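You operate a simulated robot arm through the tools that you are given. There is no shell and no other tool. Be economical: measure what you need, move in short steps, check, and stop when the job is done.

Carry out the task below with a simulated robot arm. There is one attempt and no reset: what you move stays moved.

Task
Change the oil filter and push the red pin down.
Fine: pump off and filter valve shut before the lid opens; the brown filter goes in the pan, the cream one in the housing, the blue one stays; shut the lid, then push the pin.

It is judged by the outcome, as a careful person would: the job done as asked, and still so three seconds after it is handed in. It fails if anything else is knocked over, pushed out of place, dropped, spilled or broken. Lids that push on must go on centred and level and be pressed home; caps that screw on are set level and turned clockwise until they are tight.

Robot
A 7-joint arm with a two-finger parallel gripper, fixed in place. Base frame: the origin is at the foot of the arm, x ahead of it, y to its left, z up. Lengths are in m, angles in degrees, forces in N, time in s.
With the tool pointing down near the work surface it reaches from about 0.36 to 0.78 m from the base axis. Its first joint turns from -166.0 to 166.0 degrees. Payload 3.91 kg.
The TCP is the grasp point between the finger pads, 0.03 m short of the fingertips. In the tool frame z runs along the fingers and y along their closing line. Largest opening 0.11 m; finger width 0.02, thickness 0.01; the body of the gripper, 0.048 by 0.112 m, starts 0.055 m behind the TCP.
Orientation is that of the tool frame in the base frame, as a unit quaternion [x, y, z, w]. With the fingers straight down and closing along the base's y, the tool's x points along the base's -x, its y along +y and its z along -z.

Tools
- The arm moves only by the tool drive_tool. Its argument "series" is a list of rows, each an object (a shift or turn left out is 0, a gripper value left out holds the last) with "turn": the turn, a rotation vector about the tool's x, y, z in degrees, a list of three; "linear": the shift along the tool's x, y, z in m, a list of three; "jaw": the gripper command, from -1 (fully open) to 1 (shut), values between in proportion. In form: [{"turn": [ax, ay, az], "linear": [tx, ty, tz], "jaw": jaw}, ...]. A call has 1 to 8 rows; each row shifts and turns the commanded pose from where the row before left it, along the tool's axes as they then stand. Rows are played at 5 a second. More than 0.05 m and 8.6 degrees between two rows, or a gripper value outside its range, and nothing of the call is played. A pose out of reach is approached as far as the arm can. The call stops where the force on the tool passes 50 N (or 10 N more than at its start, if that is more) or the arm is blocked; 0.2 s more then pass. The fingers move at their own pace (about 0.153 m/s each) and stop on an object; they squeeze with about 30 N. The grip force told is the motor's: it shows also when the fingers shut on nothing. Time passes only in rows, and 0.2 s behind the last, so rows that do not move let the fingers close. It gives the time, the measured TCP pose, the force on the tool (base axes), the opening and the grip force at its end, in the units of the frame above (readings bear some noise), with the torque about the TCP (base axes, N m) and any sound that the robot's microphone picked up.
- Cameras (640 x 400 px; columns grow to the right, rows downward): "scene" is fixed at [0.0449, -0.6414, 1.5231]; the picture's right is [0.97, -0.24, 0.00], its down [-0.10, -0.42, -0.90] and it looks along [0.21, 0.88, -0.43] (base axes); focal length 329 px, centre (320, 200). "wrist" rides on the gripper at [0.077, 0.007, -0.114] in the tool frame; the picture's right is [-0.09, 1.00, 0.00], its down [-0.80, -0.07, -0.59] and it looks along [-0.59, -0.05, 0.80] (tool axes); focal length 270 px, centre (320, 200). There is no depth. A picture from a camera that has moved, and an enlarged one, comes with that camera's place and axes in the base frame and with its lens. The place of the scene camera against the robot may be out by one fixed shift of up to 0.025 m in any direction.
- snapshot(camera): a new picture of that camera. The clock stands still meanwhile.
- raise_lower(by): slides the trunk up (or, below 0, down) by that many m; the arm rides with it, the base frame stays. It gives what a move gives, with no picture.
- close_up(camera, box): a new picture of the part [left, top, right, bottom] of that camera's present view, enlarged. The clock stands still meanwhile.
- hand_in(): hands the job in; it is judged then, once.

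Work in short steps. Places have to be worked out from the pictures, the camera data and where the tool is seen: move nearer, look again, correct. Check each grasp and each placing, and mend what went wrong. You have 120 turns and 84 pictures in all, those below and enlarged ones among them. Open the gripper and draw the arm clear of the work before you hand the job in, unless the task says otherwise; then end with one line.

The tools are called after "Emit:" by a JSON object that holds its "name" and its "arguments". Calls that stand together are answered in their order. drive_tool: Moves the arm, as the interface text tells. Its arguments: {"type":"object","properties":{"series":{"type":"array","items":{"type":"object","properties":{"turn":{"type":"array","items":{"type":"number"}},"linear":{"type":"array","items":{"type":"number"}},"jaw":{"type":"number"}}}}},"required":["series"]} The other tools are called the same way: raise_lower (by) slides the trunk up or down; snapshot (camera) takes a picture; close_up (camera, box) takes an enlarged picture of a part of a camera's view; hand_in () hands the job in.

At the start:

```text
time: 0.0
eef_pos: [0.1818, 0.3704, 1.3819]
tool_rot: [0.0, 1.0, -0.001, 0.0]
force: [0.1, -0.4, -0.2]
wrist_torque: [-0.01, -0.03, 0.0]
finger_gap: 0.1102
grasp_force: 0.0
trunk travel left (down, up): [-0.575, 0.035]
```

scene: 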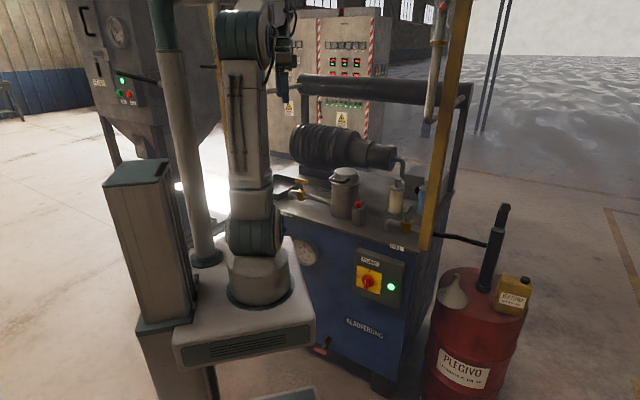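
wrist: 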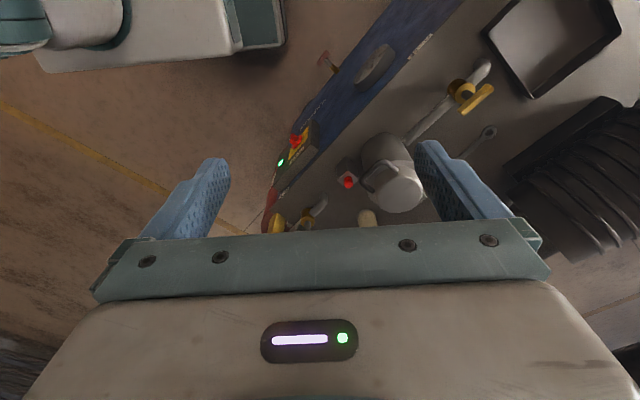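

I start by looking closer at the work area in the scene and wrist views.

Emit:
{"name": "close_up", "arguments": {"camera": "scene", "box": [270, 150, 450, 262]}}

Emit:
{"name": "close_up", "arguments": {"camera": "scene", "box": [290, 230, 450, 330]}}

Emit:
{"name": "close_up", "arguments": {"camera": "wrist", "box": [220, 0, 640, 262]}}

```text
3.56 times, centred on (360, 206) of scene
camera zoom: at [0.0449, -0.6414, 1.5231], right [0.97, -0.24, 0.0], down [-0.1, -0.42, -0.9], along [0.21, 0.88, -0.43], focal length 1170 px, centre (178, 179)
```

zoom: 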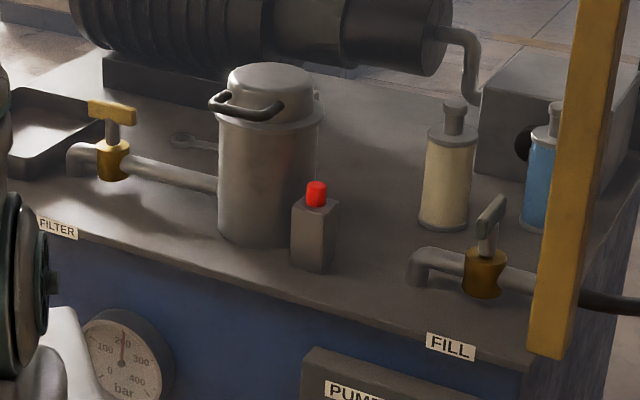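

```text
4.00 times, centred on (370, 280) of scene
camera zoom: at [0.0449, -0.6414, 1.5231], right [0.97, -0.24, 0.0], down [-0.1, -0.42, -0.9], along [0.21, 0.88, -0.43], focal length 1316 px, centre (120, -120)
```

zoom: 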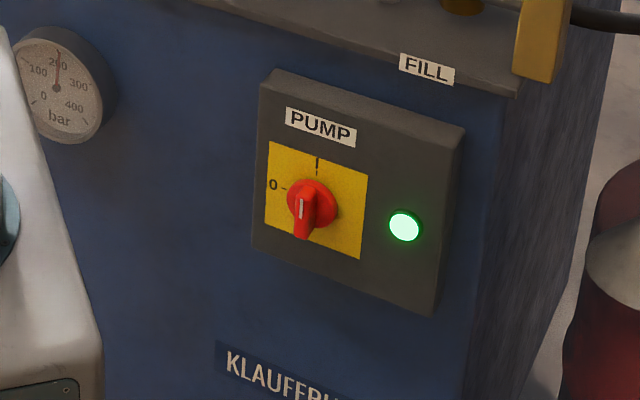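

```text
1.52 times, centred on (430, 131) of wrist
camera zoom: at [0.1052, 0.3764, 1.4944], right [0.09, 1.0, 0.0], down [0.8, -0.07, 0.59], along [0.59, -0.05, -0.8], focal length 412 px, centre (152, 305)
```

zoom: 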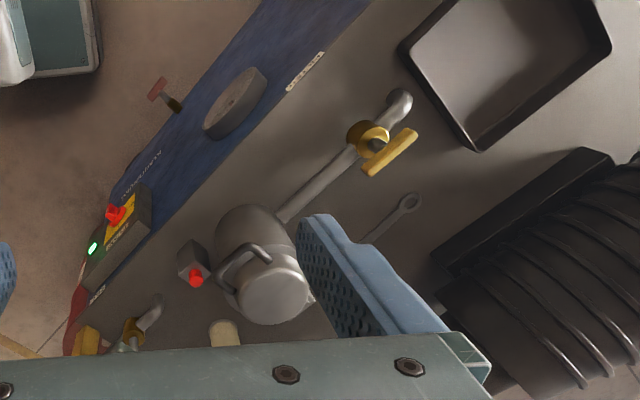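

The machine stands at about 45° to the base, with its front face roughly 0.54 m out. I turn the tool square to it first.

Emit:
{"name": "drive_tool", "arguments": {"series": [{"turn": [0, 0, -7.5]}, {"turn": [0, 0, -7.5]}, {"turn": [0, 0, -7.5]}, {"turn": [0, 0, -7.5]}, {"turn": [0, 0, -7.5]}, {"turn": [0, 0, -7.5]}, {"linear": [-0.045, -0.015, 0]}, {"linear": [-0.045, -0.015, 0]}]}}

Emit:
{"name": "snapshot", "arguments": {"camera": "wrist"}}

```text
time: 1.8
eef_pos: [0.2675, 0.4159, 1.3787]
tool_rot: [-0.383, 0.924, 0.0, -0.001]
force: [-0.4, -0.8, 0.2]
wrist_torque: [-0.01, 0.02, 0.05]
finger_gap: 0.11
grasp_force: 0.1
trunk travel left (down, up): [-0.575, 0.035]
```

```text
78 pictures are left
camera wrist: at [0.209, 0.3662, 1.4932], right [-0.64, 0.77, 0.0], down [0.62, 0.52, 0.59], along [0.45, 0.38, -0.81], focal length 270 px, centre (320, 200)
```

wrist: 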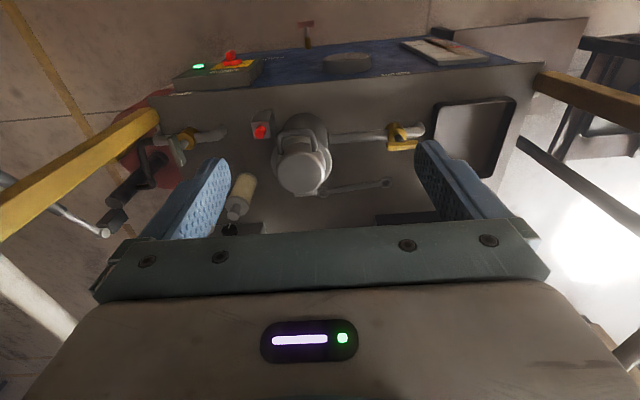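

A good overview; I enlarge it.

Emit:
{"name": "close_up", "arguments": {"camera": "wrist", "box": [150, 30, 550, 280]}}

Emit:
{"name": "close_up", "arguments": {"camera": "wrist", "box": [220, 90, 340, 210]}}

```text
1.60 times, centred on (350, 155) of wrist
camera zoom: at [0.209, 0.3662, 1.4932], right [-0.64, 0.77, 0.0], down [0.62, 0.52, 0.59], along [0.45, 0.38, -0.81], focal length 432 px, centre (272, 272)
```

zoom: 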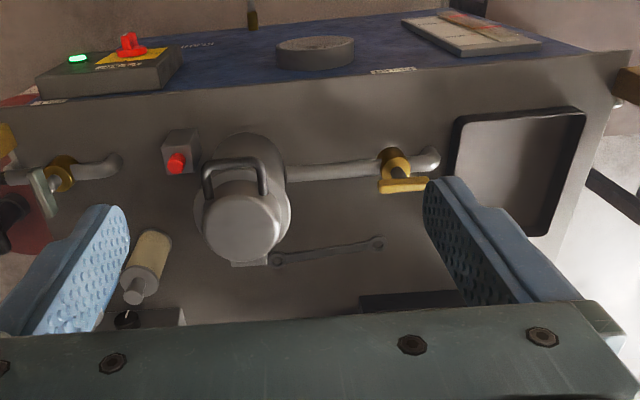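

```text
3.33 times, centred on (280, 150) of wrist
camera zoom: at [0.209, 0.3662, 1.4932], right [-0.64, 0.77, 0.0], down [0.62, 0.52, 0.59], along [0.45, 0.38, -0.81], focal length 901 px, centre (453, 367)
```

zoom: 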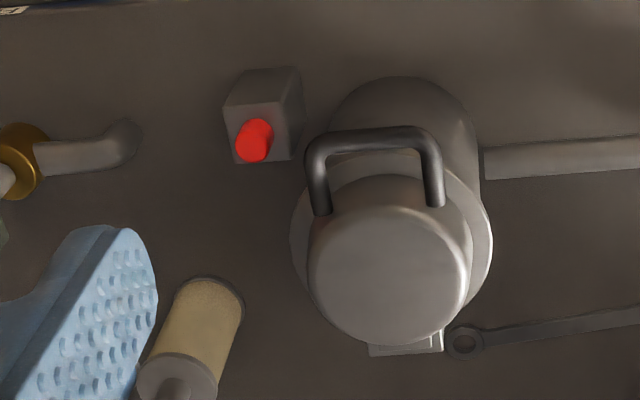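

Lid hinges at the back, handle at the front; the filter-valve bar lies along its pipe (open) and the pump knob bar points up (on). Pump first: I draw the tool back in front of the knob and lower the trunk.

Emit:
{"name": "drive_tool", "arguments": {"series": [{"linear": [0.017, -0.046, 0]}, {"linear": [0.017, -0.046, 0]}, {"linear": [0.017, -0.046, 0]}, {"linear": [0.017, -0.046, 0]}, {"linear": [0.017, -0.046, 0]}]}}

Emit:
{"name": "raise_lower", "arguments": {"by": -0.3}}

Emit:
{"name": "drive_tool", "arguments": {"series": [{"turn": [0, -8.2, 0]}, {"turn": [0, -8.2, 0]}, {"turn": [0, -8.2, 0]}, {"turn": [0, -8.2, 0]}, {"turn": [0, -8.2, 0]}, {"turn": [0, -8.2, 0]}, {"turn": [0, -8.2, 0]}, {"turn": [0, -8.2, 0]}]}}

```text
time: 3.0
eef_pos: [0.3696, 0.1863, 1.3834]
tool_rot: [-0.383, 0.924, 0.0, 0.0]
force: [0.5, -0.2, -0.3]
wrist_torque: [-0.04, -0.03, 0.01]
finger_gap: 0.1099
grasp_force: 0.1
trunk travel left (down, up): [-0.575, 0.035]
```

```text
time: 6.0
eef_pos: [0.3688, 0.1893, 1.0827]
tool_rot: [-0.383, 0.924, 0.0, -0.001]
force: [-0.3, -0.2, 0.1]
wrist_torque: [0.0, -0.03, 0.01]
finger_gap: 0.11
grasp_force: 0.0
trunk travel left (down, up): [-0.275, 0.335]
```

```text
time: 7.8
eef_pos: [0.368, 0.1942, 1.0826]
tool_rot: [-0.326, 0.774, 0.208, 0.502]
force: [-1.6, -0.8, 3.9]
wrist_torque: [-0.17, 0.13, -0.14]
finger_gap: 0.1099
grasp_force: 0.1
trunk travel left (down, up): [-0.275, 0.335]
```

Pitching works (65.6° so far). I finish the pitch and look.

Emit:
{"name": "drive_tool", "arguments": {"series": [{"turn": [0, -8.2, 0]}, {"turn": [0, -8.1, 0]}, {"turn": [0, -8.1, 0]}, {"linear": [0.05, 0, 0]}, {"linear": [0.05, 0, 0]}, {"linear": [0.05, 0, 0]}, {"linear": [0.05, 0, 0]}]}}

Emit:
{"name": "snapshot", "arguments": {"camera": "wrist"}}

Emit:
{"name": "snapshot", "arguments": {"camera": "scene"}}

```text
time: 9.4
eef_pos: [0.4516, 0.2051, 0.9542]
tool_rot: [-0.272, 0.653, 0.271, 0.653]
force: [-1.0, -1.0, 1.1]
wrist_torque: [0.0, 0.03, -0.02]
finger_gap: 0.11
grasp_force: 0.2
out of reach, approached as far as the arm can: row 4, 5, 6, 7
trunk travel left (down, up): [-0.275, 0.335]
```

```text
75 pictures are left
camera wrist: at [0.3663, 0.1291, 0.8769], right [-0.71, 0.7, 0.09], down [-0.37, -0.47, 0.8], along [0.6, 0.53, 0.59], focal length 270 px, centre (320, 200)
```

wrist: 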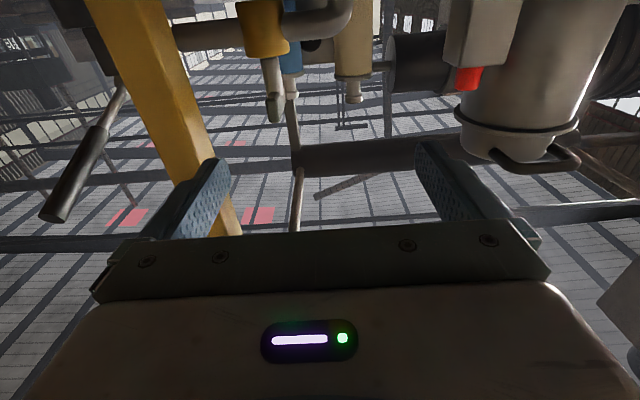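

```text
74 pictures are left
```

scene: 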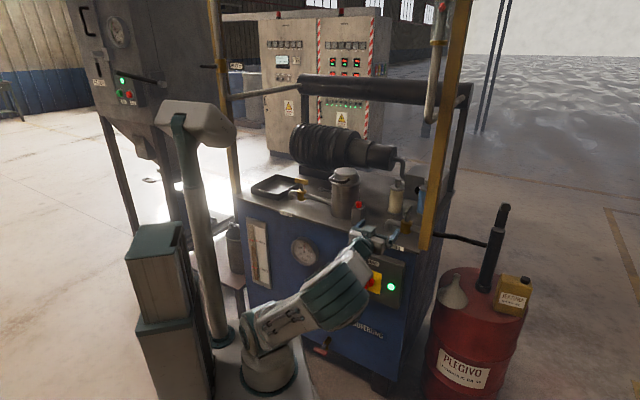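

The arm folded badly here and can't get lower; a higher shoulder lets the forearm hang down with a 90° wrist. I raise the trunk again and back off a bit.

Emit:
{"name": "raise_lower", "arguments": {"by": 0.3}}

Emit:
{"name": "drive_tool", "arguments": {"series": [{"linear": [0, 0.02, 0]}, {"linear": [0, 0.02, 0]}]}}

Emit:
{"name": "snapshot", "arguments": {"camera": "scene"}}

```text
time: 12.4
eef_pos: [0.4524, 0.2053, 1.2551]
tool_rot: [-0.271, 0.653, 0.271, 0.653]
force: [0.4, -0.6, 0.5]
wrist_torque: [0.0, 0.0, -0.02]
finger_gap: 0.1101
grasp_force: 0.2
trunk travel left (down, up): [-0.575, 0.035]
```

```text
time: 13.0
eef_pos: [0.4363, 0.2385, 1.2623]
tool_rot: [-0.272, 0.653, 0.271, 0.653]
force: [0.3, 0.2, -0.1]
wrist_torque: [-0.01, -0.03, 0.01]
finger_gap: 0.1098
grasp_force: 0.0
out of reach, approached as far as the arm can: row 1, 2
trunk travel left (down, up): [-0.575, 0.035]
```

```text
73 pictures are left
```

scene: 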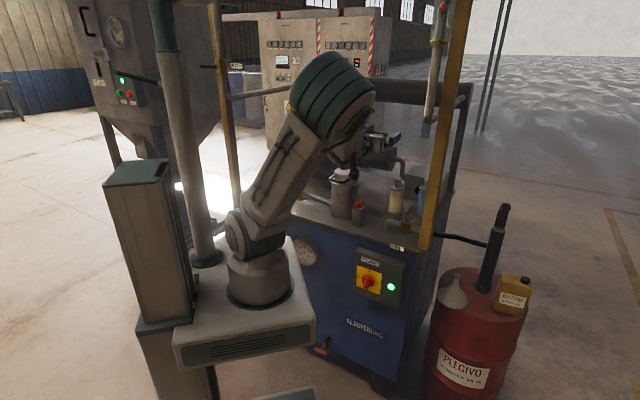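

Elbow-up now, but the wrist is at the inner reach limit. I'll return to tool-down here, then descend in front of the face and pitch while low.

Emit:
{"name": "drive_tool", "arguments": {"series": [{"turn": [0, 8.2, 0]}, {"turn": [0, 8.2, 0]}, {"turn": [0, 8.2, 0]}, {"turn": [0, 8.2, 0]}, {"turn": [0, 8.2, 0]}, {"turn": [0, 8.2, 0]}, {"turn": [0, 8.2, 0]}, {"turn": [0, 8.2, 0]}]}}

Emit:
{"name": "drive_tool", "arguments": {"series": [{"turn": [0, 8.2, 0]}, {"turn": [0, 8.1, 0]}, {"turn": [0, 8.1, 0]}]}}

```text
time: 14.8
eef_pos: [0.4382, 0.2389, 1.2611]
tool_rot: [-0.375, 0.903, 0.08, 0.194]
force: [0.2, -0.7, -0.4]
wrist_torque: [0.02, -0.04, 0.0]
finger_gap: 0.1097
grasp_force: 0.0
trunk travel left (down, up): [-0.575, 0.035]
```

```text
time: 15.6
eef_pos: [0.437, 0.2382, 1.2612]
tool_rot: [-0.383, 0.924, -0.001, -0.001]
force: [-0.3, 0.5, 0.6]
wrist_torque: [0.01, 0.05, 0.0]
finger_gap: 0.1099
grasp_force: 0.0
trunk travel left (down, up): [-0.575, 0.035]
```

Emit:
{"name": "drive_tool", "arguments": {"series": [{"linear": [0.03, 0.005, 0.03]}, {"linear": [0.03, 0.005, 0.03]}, {"linear": [0, 0, 0.05]}, {"linear": [0, 0, 0.05]}, {"linear": [0, 0, 0.05]}, {"linear": [0, 0, 0.05]}, {"linear": [0, 0, 0.05]}, {"linear": [0, 0, 0.05]}]}}

Emit:
{"name": "snapshot", "arguments": {"camera": "wrist"}}

Emit:
{"name": "snapshot", "arguments": {"camera": "scene"}}

```text
time: 17.4
eef_pos: [0.3856, 0.2002, 0.9066]
tool_rot: [-0.384, 0.924, 0.0, 0.0]
force: [0.2, 0.7, 0.1]
wrist_torque: [0.0, -0.04, 0.0]
finger_gap: 0.1097
grasp_force: 0.0
trunk travel left (down, up): [-0.575, 0.035]
```

```text
72 pictures are left
camera wrist: at [0.3263, 0.1513, 1.0198], right [-0.64, 0.77, 0.0], down [0.62, 0.52, 0.59], along [0.45, 0.38, -0.81], focal length 270 px, centre (320, 200)
```

wrist: 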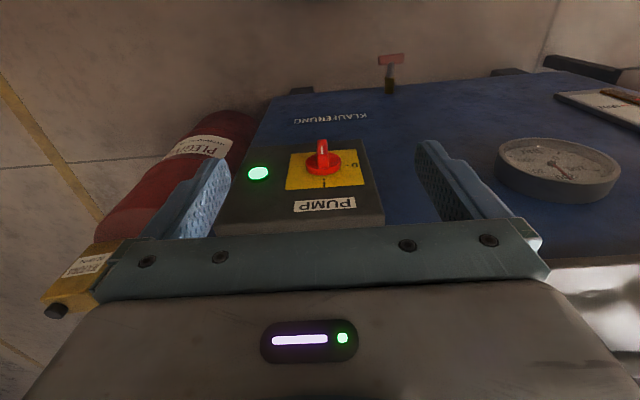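

```text
71 pictures are left
```

scene: 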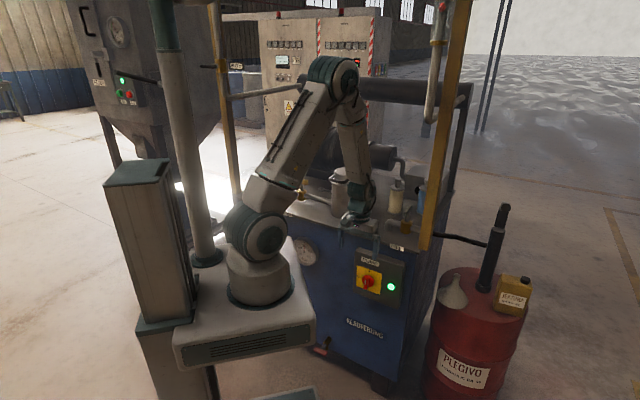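

Works well. I enlarge the knob to fix its place.

Emit:
{"name": "close_up", "arguments": {"camera": "wrist", "box": [240, 120, 400, 220]}}

```text
4.00 times, centred on (320, 170) of wrist
camera zoom: at [0.3263, 0.1513, 1.0198], right [-0.64, 0.77, 0.0], down [0.62, 0.52, 0.59], along [0.45, 0.38, -0.81], focal length 1081 px, centre (320, 320)
```

zoom: 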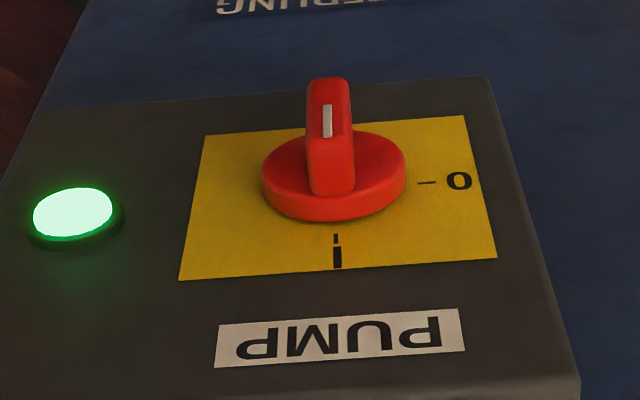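

Knob axis is about u=0.133, z=0.705, bar front at v≈0.487. I descend in front of it and begin pitching to horizontal.

Emit:
{"name": "drive_tool", "arguments": {"series": [{"linear": [0, -0.001, 0.05]}, {"linear": [0, -0.001, 0.05]}, {"linear": [0, 0, 0.05]}, {"linear": [0, 0, 0.05]}, {"turn": [0, -8.2, 0]}, {"turn": [0, -8.2, 0]}, {"turn": [0, -8.2, 0]}, {"turn": [0, -8.2, 0]}]}}

Emit:
{"name": "drive_tool", "arguments": {"series": [{"turn": [0, -8.2, 0]}, {"turn": [0, -8.2, 0]}, {"turn": [0, -8.2, 0]}, {"turn": [0, -8.2, 0]}, {"turn": [0, -8.2, 0]}, {"turn": [0, -8.1, 0]}, {"turn": [0, -8.1, 0]}]}}

Emit:
{"name": "snapshot", "arguments": {"camera": "wrist"}}

Emit:
{"name": "snapshot", "arguments": {"camera": "scene"}}

```text
time: 19.2
eef_pos: [0.3873, 0.1999, 0.702]
tool_rot: [-0.368, 0.886, 0.108, 0.261]
force: [0.4, -0.5, 0.3]
wrist_torque: [0.02, -0.01, -0.01]
finger_gap: 0.1101
grasp_force: 0.1
trunk travel left (down, up): [-0.575, 0.035]
```

```text
time: 20.8
eef_pos: [0.389, 0.2001, 0.7031]
tool_rot: [-0.271, 0.652, 0.272, 0.653]
force: [0.1, 0.7, 0.1]
wrist_torque: [-0.01, 0.03, -0.01]
finger_gap: 0.11
grasp_force: 0.0
trunk travel left (down, up): [-0.575, 0.035]
```

```text
69 pictures are left
camera wrist: at [0.3029, 0.1244, 0.6243], right [-0.71, 0.7, 0.09], down [-0.37, -0.47, 0.8], along [0.6, 0.53, 0.59], focal length 270 px, centre (320, 200)
```

wrist: 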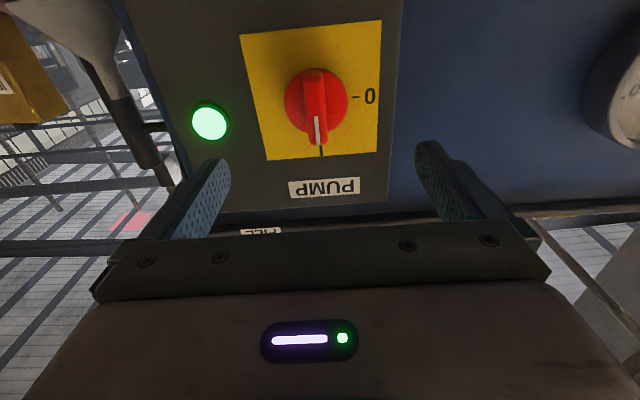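

```text
68 pictures are left
```

scene: 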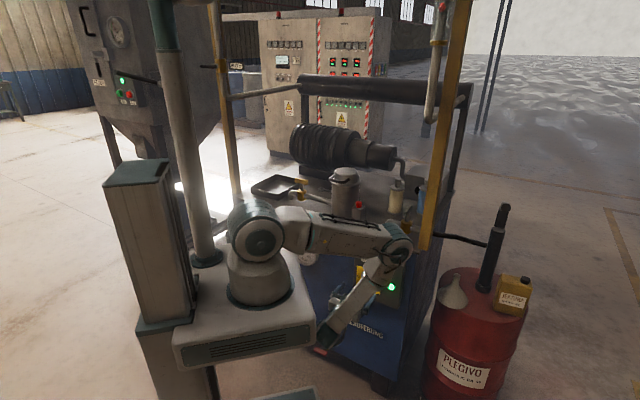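

Knob centre works out at u≈0.135, z≈0.684. I lower 2 cm, narrow the jaw, advance 3 cm, and check.

Emit:
{"name": "drive_tool", "arguments": {"series": [{"linear": [0.019, -0.001, 0], "jaw": 0.2}, {"linear": [0, 0, 0.015]}, {"linear": [0, 0, 0.015]}]}}

Emit:
{"name": "close_up", "arguments": {"camera": "wrist", "box": [200, 50, 440, 200]}}

```text
time: 21.6
eef_pos: [0.4087, 0.2205, 0.6831]
tool_rot: [-0.271, 0.654, 0.27, 0.653]
force: [0.1, -0.7, 0.4]
wrist_torque: [0.0, 0.02, 0.01]
finger_gap: 0.044
grasp_force: 0.1
trunk travel left (down, up): [-0.575, 0.035]
```

```text
2.67 times, centred on (320, 125) of wrist
camera zoom: at [0.3228, 0.1449, 0.6058], right [-0.71, 0.7, 0.09], down [-0.37, -0.47, 0.8], along [0.61, 0.53, 0.59], focal length 721 px, centre (320, 400)
```

zoom: 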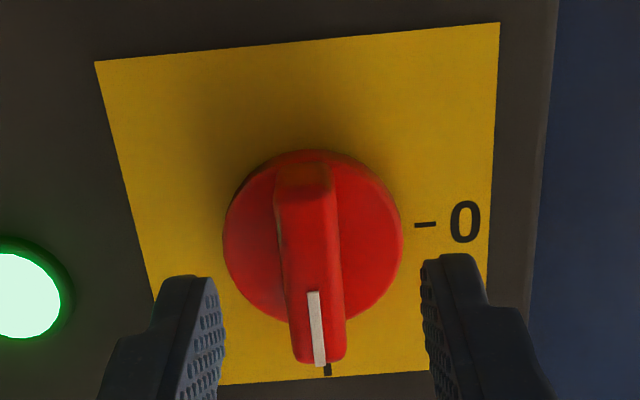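

Well lined up. I advance 2.7 cm and close on the bar.

Emit:
{"name": "drive_tool", "arguments": {"series": [{"linear": [0, -0.002, 0.014]}, {"linear": [0, 0, 0.013]}, {"jaw": 1}, {}, {}]}}

Emit:
{"name": "close_up", "arguments": {"camera": "wrist", "box": [200, 50, 440, 200]}}

```text
time: 22.8
eef_pos: [0.4302, 0.2396, 0.6829]
tool_rot: [-0.272, 0.653, 0.271, 0.653]
force: [-0.8, 0.6, 1.1]
wrist_torque: [-0.08, 0.02, -0.05]
finger_gap: 0.0147
grasp_force: 45.6
trunk travel left (down, up): [-0.575, 0.035]
```

```text
2.67 times, centred on (320, 125) of wrist
camera zoom: at [0.3445, 0.1632, 0.6052], right [-0.71, 0.7, 0.09], down [-0.37, -0.47, 0.8], along [0.6, 0.53, 0.59], focal length 721 px, centre (320, 400)
```

zoom: 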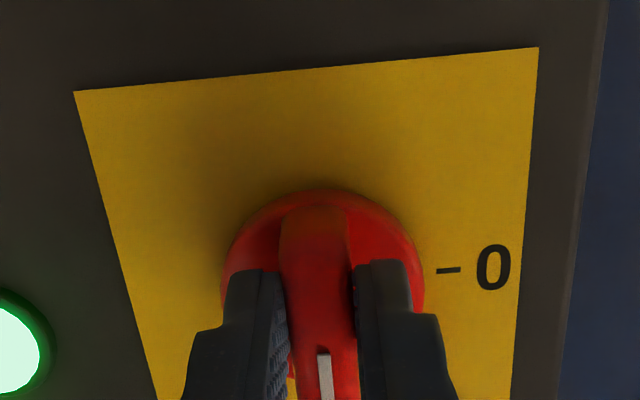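

Gripped (1.47 cm). I turn it counter-clockwise as seen from the front, toward 0.

Emit:
{"name": "drive_tool", "arguments": {"series": [{"turn": [0, 0, -7.5]}, {"turn": [0, 0, -7.5]}, {"turn": [0, 0, -7.5]}, {"turn": [0, 0, -7.5]}, {"turn": [0, 0, -7.5]}, {"turn": [0, 0, -7.5]}]}}

Emit:
{"name": "snapshot", "arguments": {"camera": "wrist"}}

```text
time: 24.2
eef_pos: [0.4341, 0.2358, 0.6848]
tool_rot: [-0.499, 0.499, -0.003, 0.708]
force: [14.0, -27.1, 18.0]
wrist_torque: [0.52, -0.24, -0.31]
finger_gap: 0.0148
grasp_force: 44.9
trunk travel left (down, up): [-0.575, 0.035]
```

```text
65 pictures are left
camera wrist: at [0.3877, 0.1202, 0.6245], right [-0.54, 0.54, -0.64], down [-0.79, -0.05, 0.61], along [0.3, 0.84, 0.46], focal length 270 px, centre (320, 200)
```

wrist: 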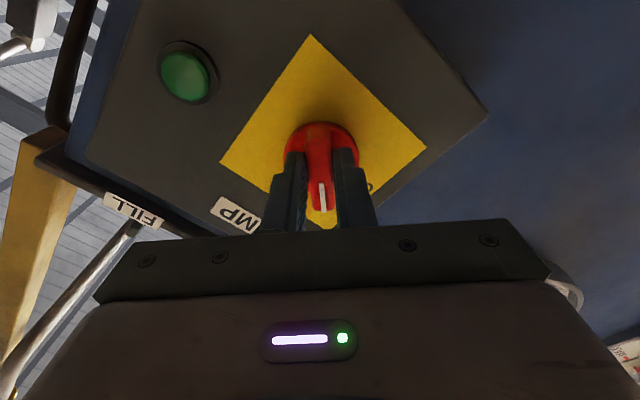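

The lamp went out already. Side force shows the knob axis is a little higher than my tool axis; I shift to relieve that while finishing the quarter turn.

Emit:
{"name": "drive_tool", "arguments": {"series": [{"linear": [0, -0.005, 0]}, {"turn": [0, 0, -7.5], "linear": [0, -0.001, 0]}, {"turn": [0, 0, -7.5], "linear": [0, -0.001, 0]}, {"turn": [0, 0, -7.5]}, {"turn": [0, 0, -7.5]}]}}

```text
time: 25.4
eef_pos: [0.4351, 0.2338, 0.6882]
tool_rot: [-0.614, 0.353, -0.183, 0.682]
force: [10.1, -15.5, -8.6]
wrist_torque: [-0.24, 0.07, -0.56]
finger_gap: 0.0146
grasp_force: 45.0
trunk travel left (down, up): [-0.575, 0.035]
```

Emit:
{"name": "drive_tool", "arguments": {"series": [{"turn": [0, 0, -7.5], "linear": [0.003, 0.001, 0]}, {"turn": [0, 0, -7.5], "linear": [0.002, 0.001, 0]}, {}]}}

Emit:
{"name": "snapshot", "arguments": {"camera": "wrist"}}

```text
time: 26.2
eef_pos: [0.4348, 0.235, 0.6905]
tool_rot: [-0.652, 0.267, -0.269, 0.657]
force: [-17.2, 0.8, 34.8]
wrist_torque: [0.47, -0.18, 0.84]
finger_gap: 0.0147
grasp_force: 44.8
trunk travel left (down, up): [-0.575, 0.035]
```

```text
64 pictures are left
camera wrist: at [0.4098, 0.099, 0.6811], right [-0.06, 0.07, -1.0], down [-0.99, 0.14, 0.07], along [0.14, 0.99, 0.06], focal length 270 px, centre (320, 200)
```

wrist: 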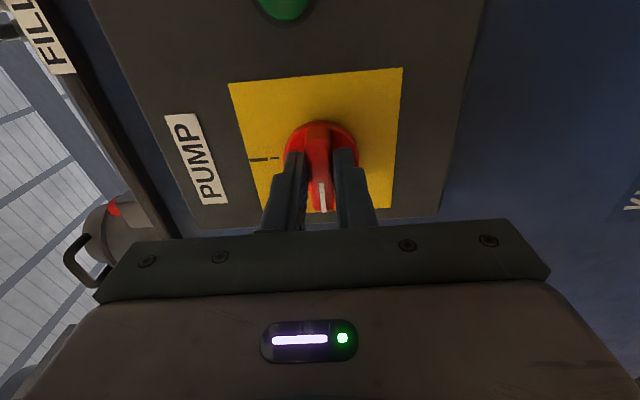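

Knob at 0, lamp dark. I open, back straight off, and turn the wrist back.

Emit:
{"name": "drive_tool", "arguments": {"series": [{"jaw": 0.2}, {}, {"linear": [0, 0, -0.03]}, {"linear": [0, 0, -0.03]}]}}

Emit:
{"name": "close_up", "arguments": {"camera": "wrist", "box": [160, 0, 480, 200]}}

Emit:
{"name": "drive_tool", "arguments": {"series": [{"turn": [0, 0, 8]}, {"turn": [0, 0, 8]}, {"turn": [0, 0, 8]}, {"turn": [0, 0, 8]}, {"turn": [0, 0, 8]}, {"turn": [0, 0, 8]}, {"turn": [0, 0, 8]}, {"turn": [0, 0, 8]}]}}

Emit:
{"name": "drive_tool", "arguments": {"series": [{"turn": [0, 0, 8]}, {"turn": [0, 0, 8]}, {"turn": [0, 0, 8]}, {"turn": [0, 0, 2]}, {"turn": [0, 8.2, 0]}, {"turn": [0, 8.2, 0]}, {"turn": [0, 8.2, 0]}, {"turn": [0, 8.2, 0]}]}}

Emit:
{"name": "drive_tool", "arguments": {"series": [{"turn": [0, 8.2, 0]}, {"turn": [0, 8.2, 0]}, {"turn": [0, 8.2, 0]}, {"turn": [0, 8.2, 0]}, {"turn": [0, 8.2, 0]}, {"turn": [0, 8.1, 0]}, {"turn": [0, 8.1, 0]}]}}

```text
time: 27.2
eef_pos: [0.393, 0.1885, 0.686]
tool_rot: [-0.653, 0.27, -0.27, 0.654]
force: [0.2, -0.3, 0.8]
wrist_torque: [0.05, -0.01, 0.0]
finger_gap: 0.044
grasp_force: 0.1
trunk travel left (down, up): [-0.575, 0.035]
```

```text
2.00 times, centred on (320, 100) of wrist
camera zoom: at [0.3671, 0.0541, 0.6781], right [-0.06, 0.06, -1.0], down [-0.99, 0.15, 0.07], along [0.15, 0.99, 0.05], focal length 541 px, centre (320, 400)
```

zoom: 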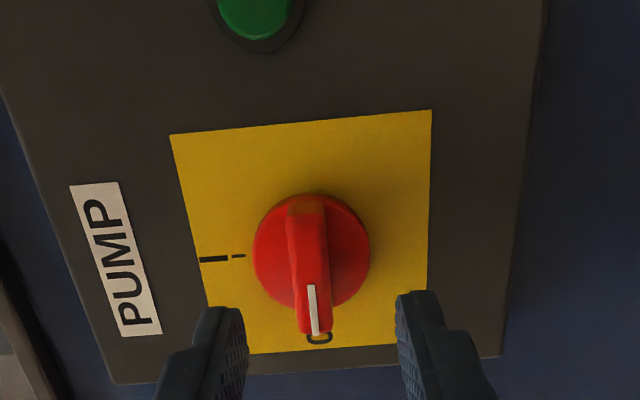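

```text
time: 29.0
eef_pos: [0.3939, 0.1895, 0.6846]
tool_rot: [-0.41, 0.576, 0.118, 0.697]
force: [-0.5, 0.4, -1.3]
wrist_torque: [0.0, 0.02, 0.01]
finger_gap: 0.044
grasp_force: 0.0
trunk travel left (down, up): [-0.575, 0.035]
```

```text
time: 30.8
eef_pos: [0.395, 0.1893, 0.6846]
tool_rot: [-0.337, 0.812, 0.183, 0.441]
force: [0.9, -0.6, 0.8]
wrist_torque: [0.01, 0.03, 0.0]
finger_gap: 0.044
grasp_force: 0.1
trunk travel left (down, up): [-0.575, 0.035]
```

```text
time: 32.4
eef_pos: [0.3945, 0.1902, 0.6848]
tool_rot: [-0.383, 0.924, -0.001, -0.001]
force: [-0.6, 0.1, -0.2]
wrist_torque: [-0.04, -0.02, -0.01]
finger_gap: 0.0437
grasp_force: 0.0
trunk travel left (down, up): [-0.575, 0.035]
```

Pump confirmed off. I rise and move over toward the filter valve to look closely.

Emit:
{"name": "drive_tool", "arguments": {"series": [{"linear": [0, 0, -0.05], "jaw": -1}, {"linear": [0, 0, -0.05]}, {"linear": [0, 0, -0.05]}, {"linear": [0, 0, -0.05]}, {"linear": [0, 0, -0.05]}, {"linear": [0, 0, -0.05]}, {"linear": [0, 0, -0.05]}, {"linear": [0, 0, -0.05]}]}}

Emit:
{"name": "drive_tool", "arguments": {"series": [{"linear": [0, 0, -0.05]}, {"linear": [0, 0.03, -0.04]}, {"linear": [-0.01, 0.045, -0.01]}, {"linear": [-0.01, 0.045, 0]}, {"linear": [-0.015, 0.045, 0]}, {"linear": [-0.02, 0.045, 0]}, {"linear": [-0.02, 0.045, 0]}, {"linear": [-0.02, 0.045, 0]}]}}

Emit:
{"name": "drive_tool", "arguments": {"series": [{"linear": [-0.02, 0.045, 0]}, {"linear": [-0.02, 0.045, 0]}, {"linear": [-0.02, 0.01, 0]}]}}

Emit:
{"name": "snapshot", "arguments": {"camera": "wrist"}}

```text
time: 34.2
eef_pos: [0.3955, 0.1859, 1.0873]
tool_rot: [-0.383, 0.924, 0.0, 0.0]
force: [-0.1, 0.2, -0.4]
wrist_torque: [0.01, 0.01, -0.01]
finger_gap: 0.1098
grasp_force: 0.1
trunk travel left (down, up): [-0.575, 0.035]
```

```text
time: 36.0
eef_pos: [0.2494, 0.4705, 1.1833]
tool_rot: [-0.383, 0.924, -0.001, 0.0]
force: [-0.3, 0.3, 0.1]
wrist_torque: [-0.02, -0.01, 0.0]
finger_gap: 0.1098
grasp_force: 0.0
trunk travel left (down, up): [-0.575, 0.035]
```

```text
time: 36.8
eef_pos: [0.2188, 0.5836, 1.1845]
tool_rot: [-0.384, 0.924, -0.001, 0.0]
force: [-0.2, -1.6, -0.4]
wrist_torque: [0.0, -0.01, 0.01]
finger_gap: 0.1102
grasp_force: 0.0
trunk travel left (down, up): [-0.575, 0.035]
```

```text
62 pictures are left
camera wrist: at [0.1599, 0.5344, 1.2987], right [-0.64, 0.77, 0.0], down [0.62, 0.52, 0.59], along [0.46, 0.38, -0.8], focal length 270 px, centre (320, 200)
```

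wrist: 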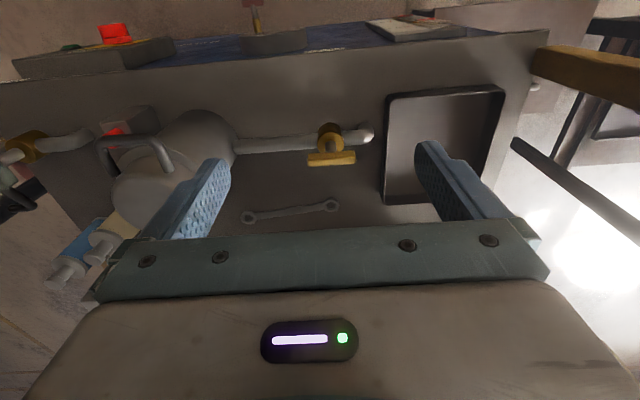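

Emit:
{"name": "close_up", "arguments": {"camera": "wrist", "box": [240, 80, 440, 205]}}

Emit:
{"name": "close_up", "arguments": {"camera": "scene", "box": [270, 165, 350, 215]}}

Emit:
{"name": "close_up", "arguments": {"camera": "wrist", "box": [0, 80, 240, 230]}}

```text
3.20 times, centred on (340, 142) of wrist
camera zoom: at [0.1599, 0.5344, 1.2987], right [-0.64, 0.77, 0.0], down [0.62, 0.52, 0.59], along [0.46, 0.38, -0.8], focal length 865 px, centre (256, 384)
```

zoom: 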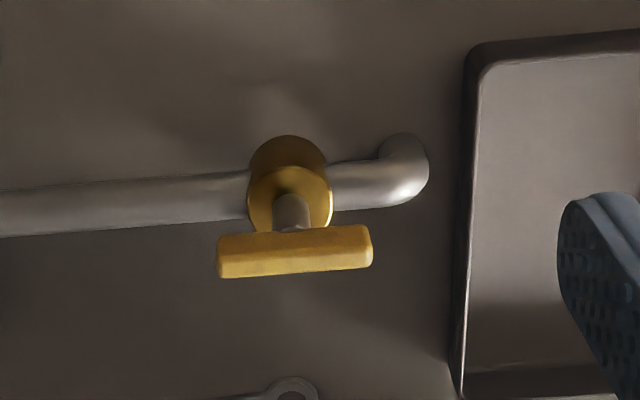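

```text
8.00 times, centred on (310, 190) of scene
camera zoom: at [0.0449, -0.6414, 1.5231], right [0.97, -0.24, 0.0], down [-0.1, -0.42, -0.9], along [0.21, 0.88, -0.43], focal length 2631 px, centre (400, 280)
```

zoom: 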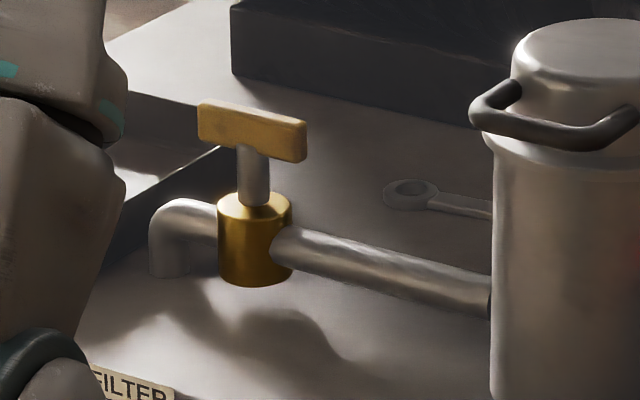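

```text
2.67 times, centred on (120, 155) of wrist
camera zoom: at [0.1599, 0.5344, 1.2987], right [-0.64, 0.77, 0.0], down [0.62, 0.52, 0.59], along [0.46, 0.38, -0.8], focal length 721 px, centre (853, 320)
```

zoom: 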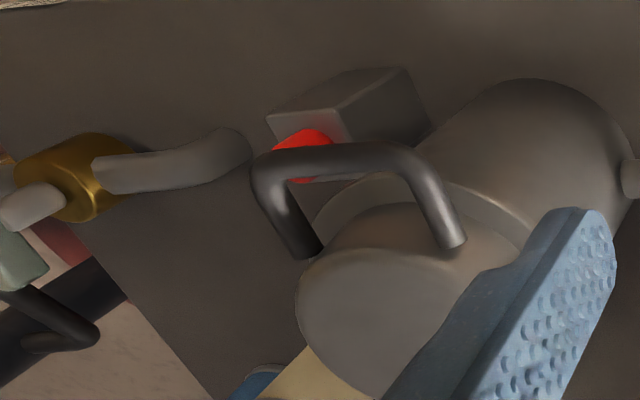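

T-bar centred at about u=-0.264, v=0.664, z=0.972. I yaw the tool 90° so the fingers straddle it (closing across the bar), leaving a clockwise quarter turn available.

Emit:
{"name": "drive_tool", "arguments": {"series": [{"turn": [0, 0, -8]}, {"turn": [0, 0, -8]}, {"turn": [0, 0, -8]}, {"turn": [0, 0, -8]}, {"turn": [0, 0, -8]}, {"turn": [0, 0, -8]}, {"turn": [0, 0, -8]}, {"turn": [0, 0, -8]}]}}

Emit:
{"name": "drive_tool", "arguments": {"series": [{"turn": [0, 0, -8]}, {"turn": [0, 0, -8]}, {"turn": [0, 0, -8]}, {"turn": [0, 0, -2]}]}}

```text
time: 38.6
eef_pos: [0.2223, 0.5818, 1.1847]
tool_rot: [0.815, -0.579, 0.0, -0.001]
force: [-0.1, 0.5, -0.2]
wrist_torque: [-0.02, -0.01, -0.02]
finger_gap: 0.1102
grasp_force: 0.1
trunk travel left (down, up): [-0.575, 0.035]
```

```text
time: 39.6
eef_pos: [0.222, 0.582, 1.1847]
tool_rot: [0.925, -0.38, 0.0, 0.001]
force: [0.2, 0.3, 0.0]
wrist_torque: [0.0, -0.01, -0.01]
finger_gap: 0.1101
grasp_force: 0.0
trunk travel left (down, up): [-0.575, 0.035]
```

Emit:
{"name": "drive_tool", "arguments": {"series": [{"linear": [-0.005, -0.048, 0.02]}, {"linear": [-0.004, -0.047, 0.02]}, {"linear": [0, 0, 0.045]}, {"linear": [0, 0, 0.04]}]}}

Emit:
{"name": "snapshot", "arguments": {"camera": "wrist"}}

```text
refused: row 1 steps farther than a row can; nothing moved
```

```text
58 pictures are left
camera wrist: at [0.2712, 0.523, 1.2983], right [-0.76, -0.64, 0.0], down [-0.52, 0.62, 0.59], along [-0.38, 0.45, -0.8], focal length 270 px, centre (320, 200)
```

wrist: 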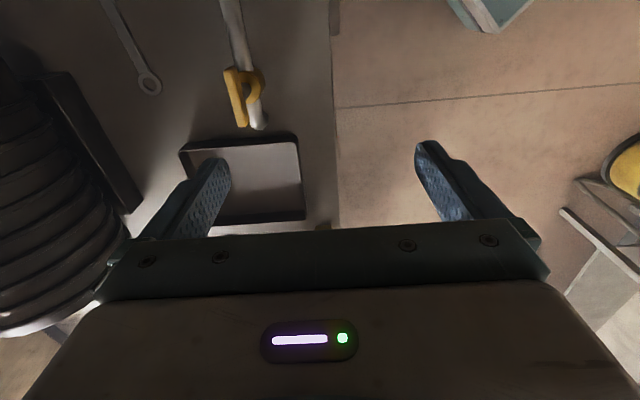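

The row was too long; I split it into smaller steps.

Emit:
{"name": "drive_tool", "arguments": {"series": [{"linear": [-0.003, -0.032, 0.02]}, {"linear": [-0.003, -0.032, 0.02]}, {"linear": [-0.003, -0.031, 0.02]}, {"linear": [0, 0, 0.035]}, {"linear": [0, 0, 0.03]}]}}

Emit:
{"name": "snapshot", "arguments": {"camera": "wrist"}}

```text
time: 40.8
eef_pos: [0.2824, 0.6555, 1.0582]
tool_rot: [0.924, -0.382, -0.001, 0.001]
force: [-0.1, 0.7, 0.2]
wrist_torque: [0.0, 0.02, -0.01]
finger_gap: 0.1101
grasp_force: 0.1
trunk travel left (down, up): [-0.575, 0.035]
```

```text
57 pictures are left
camera wrist: at [0.3321, 0.5973, 1.1729], right [-0.77, -0.64, 0.0], down [-0.52, 0.62, 0.59], along [-0.38, 0.45, -0.8], focal length 270 px, centre (320, 200)
```

wrist: 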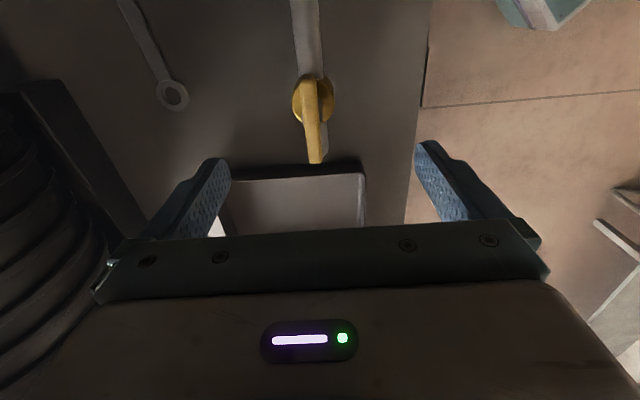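

Handle lies between the fingers, at about v=0.668. I nudge, descend to z≈0.98 and check before gripping.

Emit:
{"name": "drive_tool", "arguments": {"series": [{"linear": [0.003, -0.004, 0.04], "jaw": 0}, {"linear": [0, 0, 0.038]}]}}

Emit:
{"name": "close_up", "arguments": {"camera": "wrist", "box": [200, 60, 440, 210]}}

```text
time: 41.4
eef_pos: [0.2881, 0.6549, 0.9815]
tool_rot: [0.924, -0.382, 0.0, 0.001]
force: [0.3, 0.7, -0.3]
wrist_torque: [0.0, 0.04, -0.01]
finger_gap: 0.055
grasp_force: 0.1
trunk travel left (down, up): [-0.575, 0.035]
```

```text
2.67 times, centred on (320, 135) of wrist
camera zoom: at [0.3375, 0.5964, 1.0961], right [-0.77, -0.64, 0.0], down [-0.52, 0.62, 0.59], along [-0.38, 0.45, -0.8], focal length 721 px, centre (320, 373)
```

zoom: 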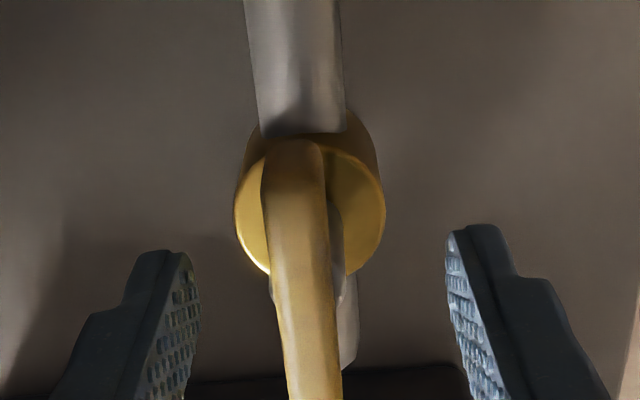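

Bar is slightly off to v+ and its pivot about 5 mm toward u+. I correct, grip, and read.

Emit:
{"name": "drive_tool", "arguments": {"series": [{"linear": [0.005, -0.004, 0.003]}, {"jaw": 1}, {}, {}]}}

Emit:
{"name": "close_up", "arguments": {"camera": "wrist", "box": [200, 60, 440, 210]}}

```text
time: 42.4
eef_pos: [0.2945, 0.6545, 0.9795]
tool_rot: [0.924, -0.381, 0.0, 0.001]
force: [-2.3, -5.5, -4.5]
wrist_torque: [-0.03, 0.25, 0.04]
finger_gap: 0.0177
grasp_force: 44.7
trunk travel left (down, up): [-0.575, 0.035]
```

```text
2.67 times, centred on (320, 135) of wrist
camera zoom: at [0.3437, 0.5952, 1.0926], right [-0.77, -0.64, 0.0], down [-0.52, 0.62, 0.59], along [-0.38, 0.45, -0.8], focal length 721 px, centre (320, 373)
```

zoom: 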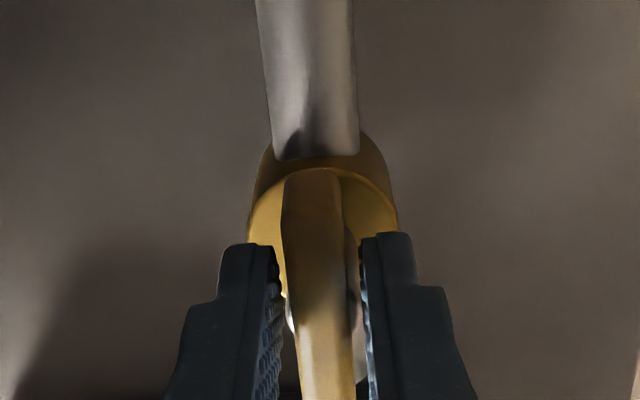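

Gripped. I turn clockwise (from above) in steps and watch the torque.

Emit:
{"name": "drive_tool", "arguments": {"series": [{"turn": [0, 0, 5]}, {"turn": [0, 0, 5]}, {"turn": [0, 0, 5]}, {"turn": [0, 0, 5]}]}}

```text
time: 43.4
eef_pos: [0.2903, 0.6512, 0.9796]
tool_rot: [0.844, -0.537, 0.001, 0.005]
force: [-14.9, -35.3, -11.0]
wrist_torque: [-0.04, 0.99, 0.33]
finger_gap: 0.0172
grasp_force: 45.1
trunk travel left (down, up): [-0.575, 0.035]
```

Side force suggests the pivot is ~1 cm toward u− of my grip. I release, check the bar angle, and regrip on the pivot.

Emit:
{"name": "drive_tool", "arguments": {"series": [{"jaw": 0}, {}]}}

Emit:
{"name": "close_up", "arguments": {"camera": "wrist", "box": [200, 60, 440, 210]}}

```text
time: 44.0
eef_pos: [0.2944, 0.6568, 0.979]
tool_rot: [0.844, -0.537, 0.0, 0.0]
force: [0.6, 0.6, -0.5]
wrist_torque: [0.0, -0.02, 0.01]
finger_gap: 0.0551
grasp_force: 0.1
trunk travel left (down, up): [-0.575, 0.035]
```

```text
2.67 times, centred on (320, 135) of wrist
camera zoom: at [0.3207, 0.5841, 1.0931], right [-0.94, -0.34, 0.0], down [-0.28, 0.76, 0.6], along [-0.2, 0.56, -0.8], focal length 721 px, centre (320, 373)
```

zoom: 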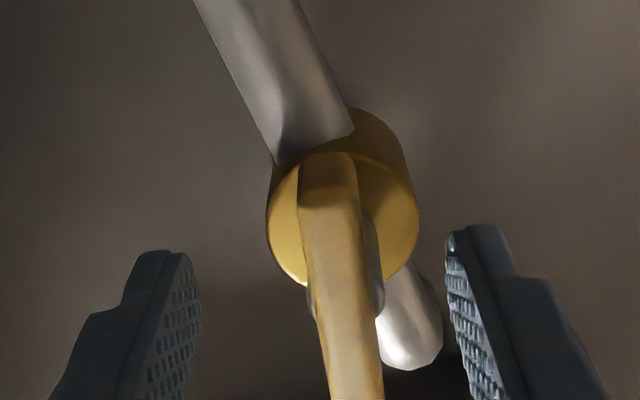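

The handle turned ~20° with me, so clockwise works. I shift onto the pivot and regrip, then continue.

Emit:
{"name": "drive_tool", "arguments": {"series": [{"linear": [-0.0098, 0.0072, 0]}, {"jaw": 1}, {}, {}, {"turn": [0, 0, 7]}, {"turn": [0, 0, 7]}, {"turn": [0, 0, 7]}]}}

```text
time: 45.6
eef_pos: [0.2873, 0.6624, 0.9774]
tool_rot: [0.73, -0.683, -0.001, -0.001]
force: [19.3, 19.6, 11.3]
wrist_torque: [-0.13, -0.54, 0.03]
finger_gap: 0.0173
grasp_force: 45.3
trunk travel left (down, up): [-0.575, 0.035]
```

Some side load the other way; I ease 4 mm and continue to 90°.

Emit:
{"name": "drive_tool", "arguments": {"series": [{"linear": [0, -0.004, 0]}, {"turn": [0, 0, 7]}, {"turn": [0, 0, 7]}, {"turn": [0, 0, 7]}]}}

```text
time: 46.6
eef_pos: [0.2864, 0.6621, 0.9788]
tool_rot: [-0.595, 0.804, 0.0, -0.001]
force: [3.5, 5.5, 11.1]
wrist_torque: [0.97, -0.21, 0.04]
finger_gap: 0.0176
grasp_force: 44.4
trunk travel left (down, up): [-0.575, 0.035]
```

Emit:
{"name": "drive_tool", "arguments": {"series": [{"turn": [0, 0, 7]}, {"turn": [0, 0, 7]}, {"turn": [0, 0, 7]}, {"turn": [0, 0, 7]}, {}]}}

Emit:
{"name": "close_up", "arguments": {"camera": "wrist", "box": [160, 30, 480, 230]}}

```text
time: 47.8
eef_pos: [0.2865, 0.6619, 0.9783]
tool_rot: [-0.383, 0.924, -0.001, -0.001]
force: [3.0, 8.4, 10.7]
wrist_torque: [-0.52, 0.55, -0.04]
finger_gap: 0.0175
grasp_force: 44.9
trunk travel left (down, up): [-0.575, 0.035]
```

```text
2.00 times, centred on (320, 130) of wrist
camera zoom: at [0.2278, 0.6126, 1.0924], right [-0.64, 0.77, 0.0], down [0.62, 0.52, 0.59], along [0.46, 0.38, -0.8], focal length 541 px, centre (320, 340)
```

zoom: 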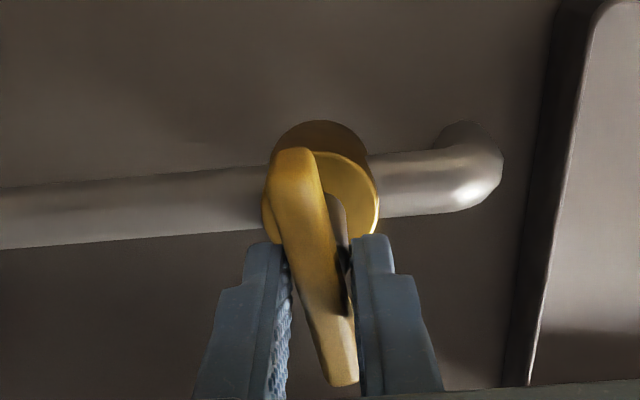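

The bar lags by ~15°. I open, realign the fingers to the bar, and regrip for the remaining turn.

Emit:
{"name": "drive_tool", "arguments": {"series": [{"turn": [0, 0, 7]}, {"turn": [0, 0, 7]}, {}]}}

Emit:
{"name": "drive_tool", "arguments": {"series": [{"jaw": 0}, {}, {"linear": [0, 0, -0.04]}, {"linear": [0, 0, -0.04]}, {"turn": [0, 0, -7]}, {"turn": [0, 0, -7]}]}}

Emit:
{"name": "close_up", "arguments": {"camera": "wrist", "box": [160, 30, 480, 230]}}

```text
time: 48.6
eef_pos: [0.2861, 0.6616, 0.9787]
tool_rot: [-0.267, 0.964, -0.001, -0.001]
force: [1.6, 0.7, 3.4]
wrist_torque: [0.49, -0.61, 0.38]
finger_gap: 0.0176
grasp_force: 44.4
trunk travel left (down, up): [-0.575, 0.035]
```

```text
time: 50.0
eef_pos: [0.2868, 0.6604, 1.0583]
tool_rot: [-0.384, 0.923, 0.0, 0.0]
force: [-1.1, 0.1, 1.0]
wrist_torque: [0.01, -0.03, 0.04]
finger_gap: 0.055
grasp_force: 0.0
trunk travel left (down, up): [-0.575, 0.035]
```

```text
2.00 times, centred on (320, 130) of wrist
camera zoom: at [0.2282, 0.6118, 1.172], right [-0.64, 0.76, 0.0], down [0.61, 0.52, 0.59], along [0.45, 0.38, -0.8], focal length 541 px, centre (320, 340)
```

zoom: 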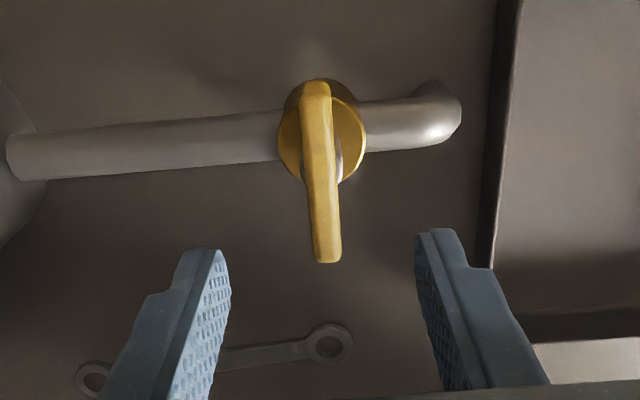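

The bar is now square across the pipe: filter valve shut. Next the lid: I rise and move over to view the handle.

Emit:
{"name": "drive_tool", "arguments": {"series": [{"linear": [0, 0, -0.045], "jaw": -1}, {"linear": [0, 0, -0.045]}, {"linear": [0.02, -0.03, -0.03]}, {"linear": [0.024, -0.036, -0.01]}, {"linear": [0.024, -0.036, -0.01]}, {"linear": [0.024, -0.036, 0]}, {"linear": [0.024, -0.036, 0]}, {"linear": [0.024, -0.036, 0]}]}}

Emit:
{"name": "snapshot", "arguments": {"camera": "wrist"}}

Emit:
{"name": "close_up", "arguments": {"camera": "scene", "box": [315, 160, 379, 200]}}

```text
time: 51.8
eef_pos: [0.338, 0.4106, 1.1987]
tool_rot: [-0.383, 0.924, 0.0, 0.0]
force: [0.0, 0.6, 0.1]
wrist_torque: [0.03, -0.01, -0.04]
finger_gap: 0.1101
grasp_force: 0.1
trunk travel left (down, up): [-0.575, 0.035]
```

```text
51 pictures are left
camera wrist: at [0.279, 0.3615, 1.3119], right [-0.64, 0.77, 0.0], down [0.62, 0.52, 0.59], along [0.46, 0.38, -0.8], focal length 270 px, centre (320, 200)
```

wrist: 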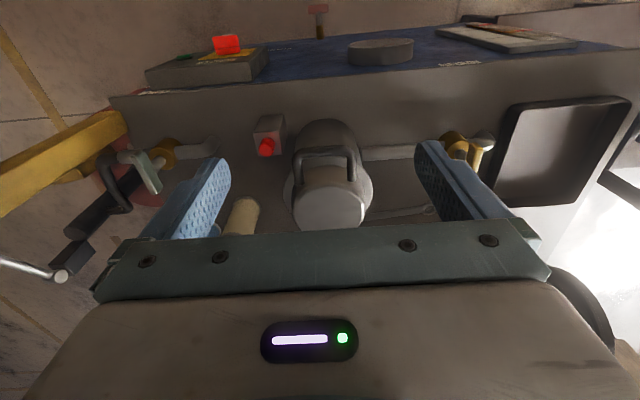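

```text
10.00 times, centred on (347, 180) of scene
camera zoom: at [0.0449, -0.6414, 1.5231], right [0.97, -0.24, 0.0], down [-0.1, -0.42, -0.9], along [0.21, 0.88, -0.43], focal length 3289 px, centre (50, 400)
```

zoom: 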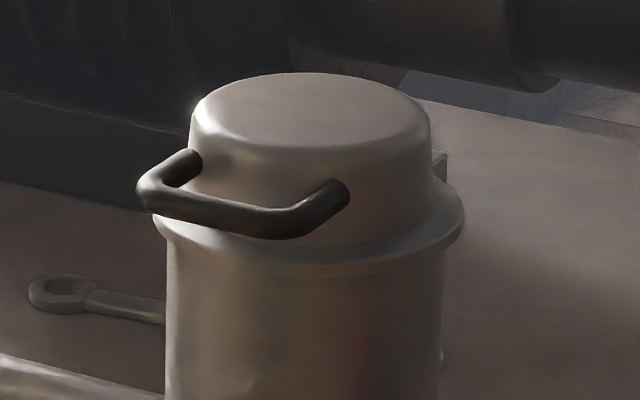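

Emit:
{"name": "close_up", "arguments": {"camera": "wrist", "box": [264, 110, 392, 240]}}

```text
3.08 times, centred on (328, 175) of wrist
camera zoom: at [0.279, 0.3615, 1.3119], right [-0.64, 0.77, 0.0], down [0.62, 0.52, 0.59], along [0.46, 0.38, -0.8], focal length 832 px, centre (295, 277)
```

zoom: 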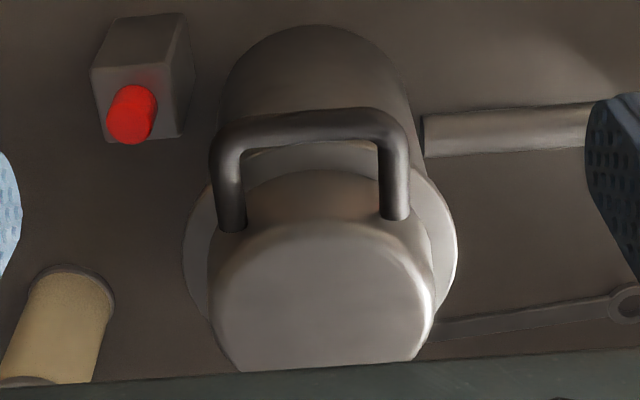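

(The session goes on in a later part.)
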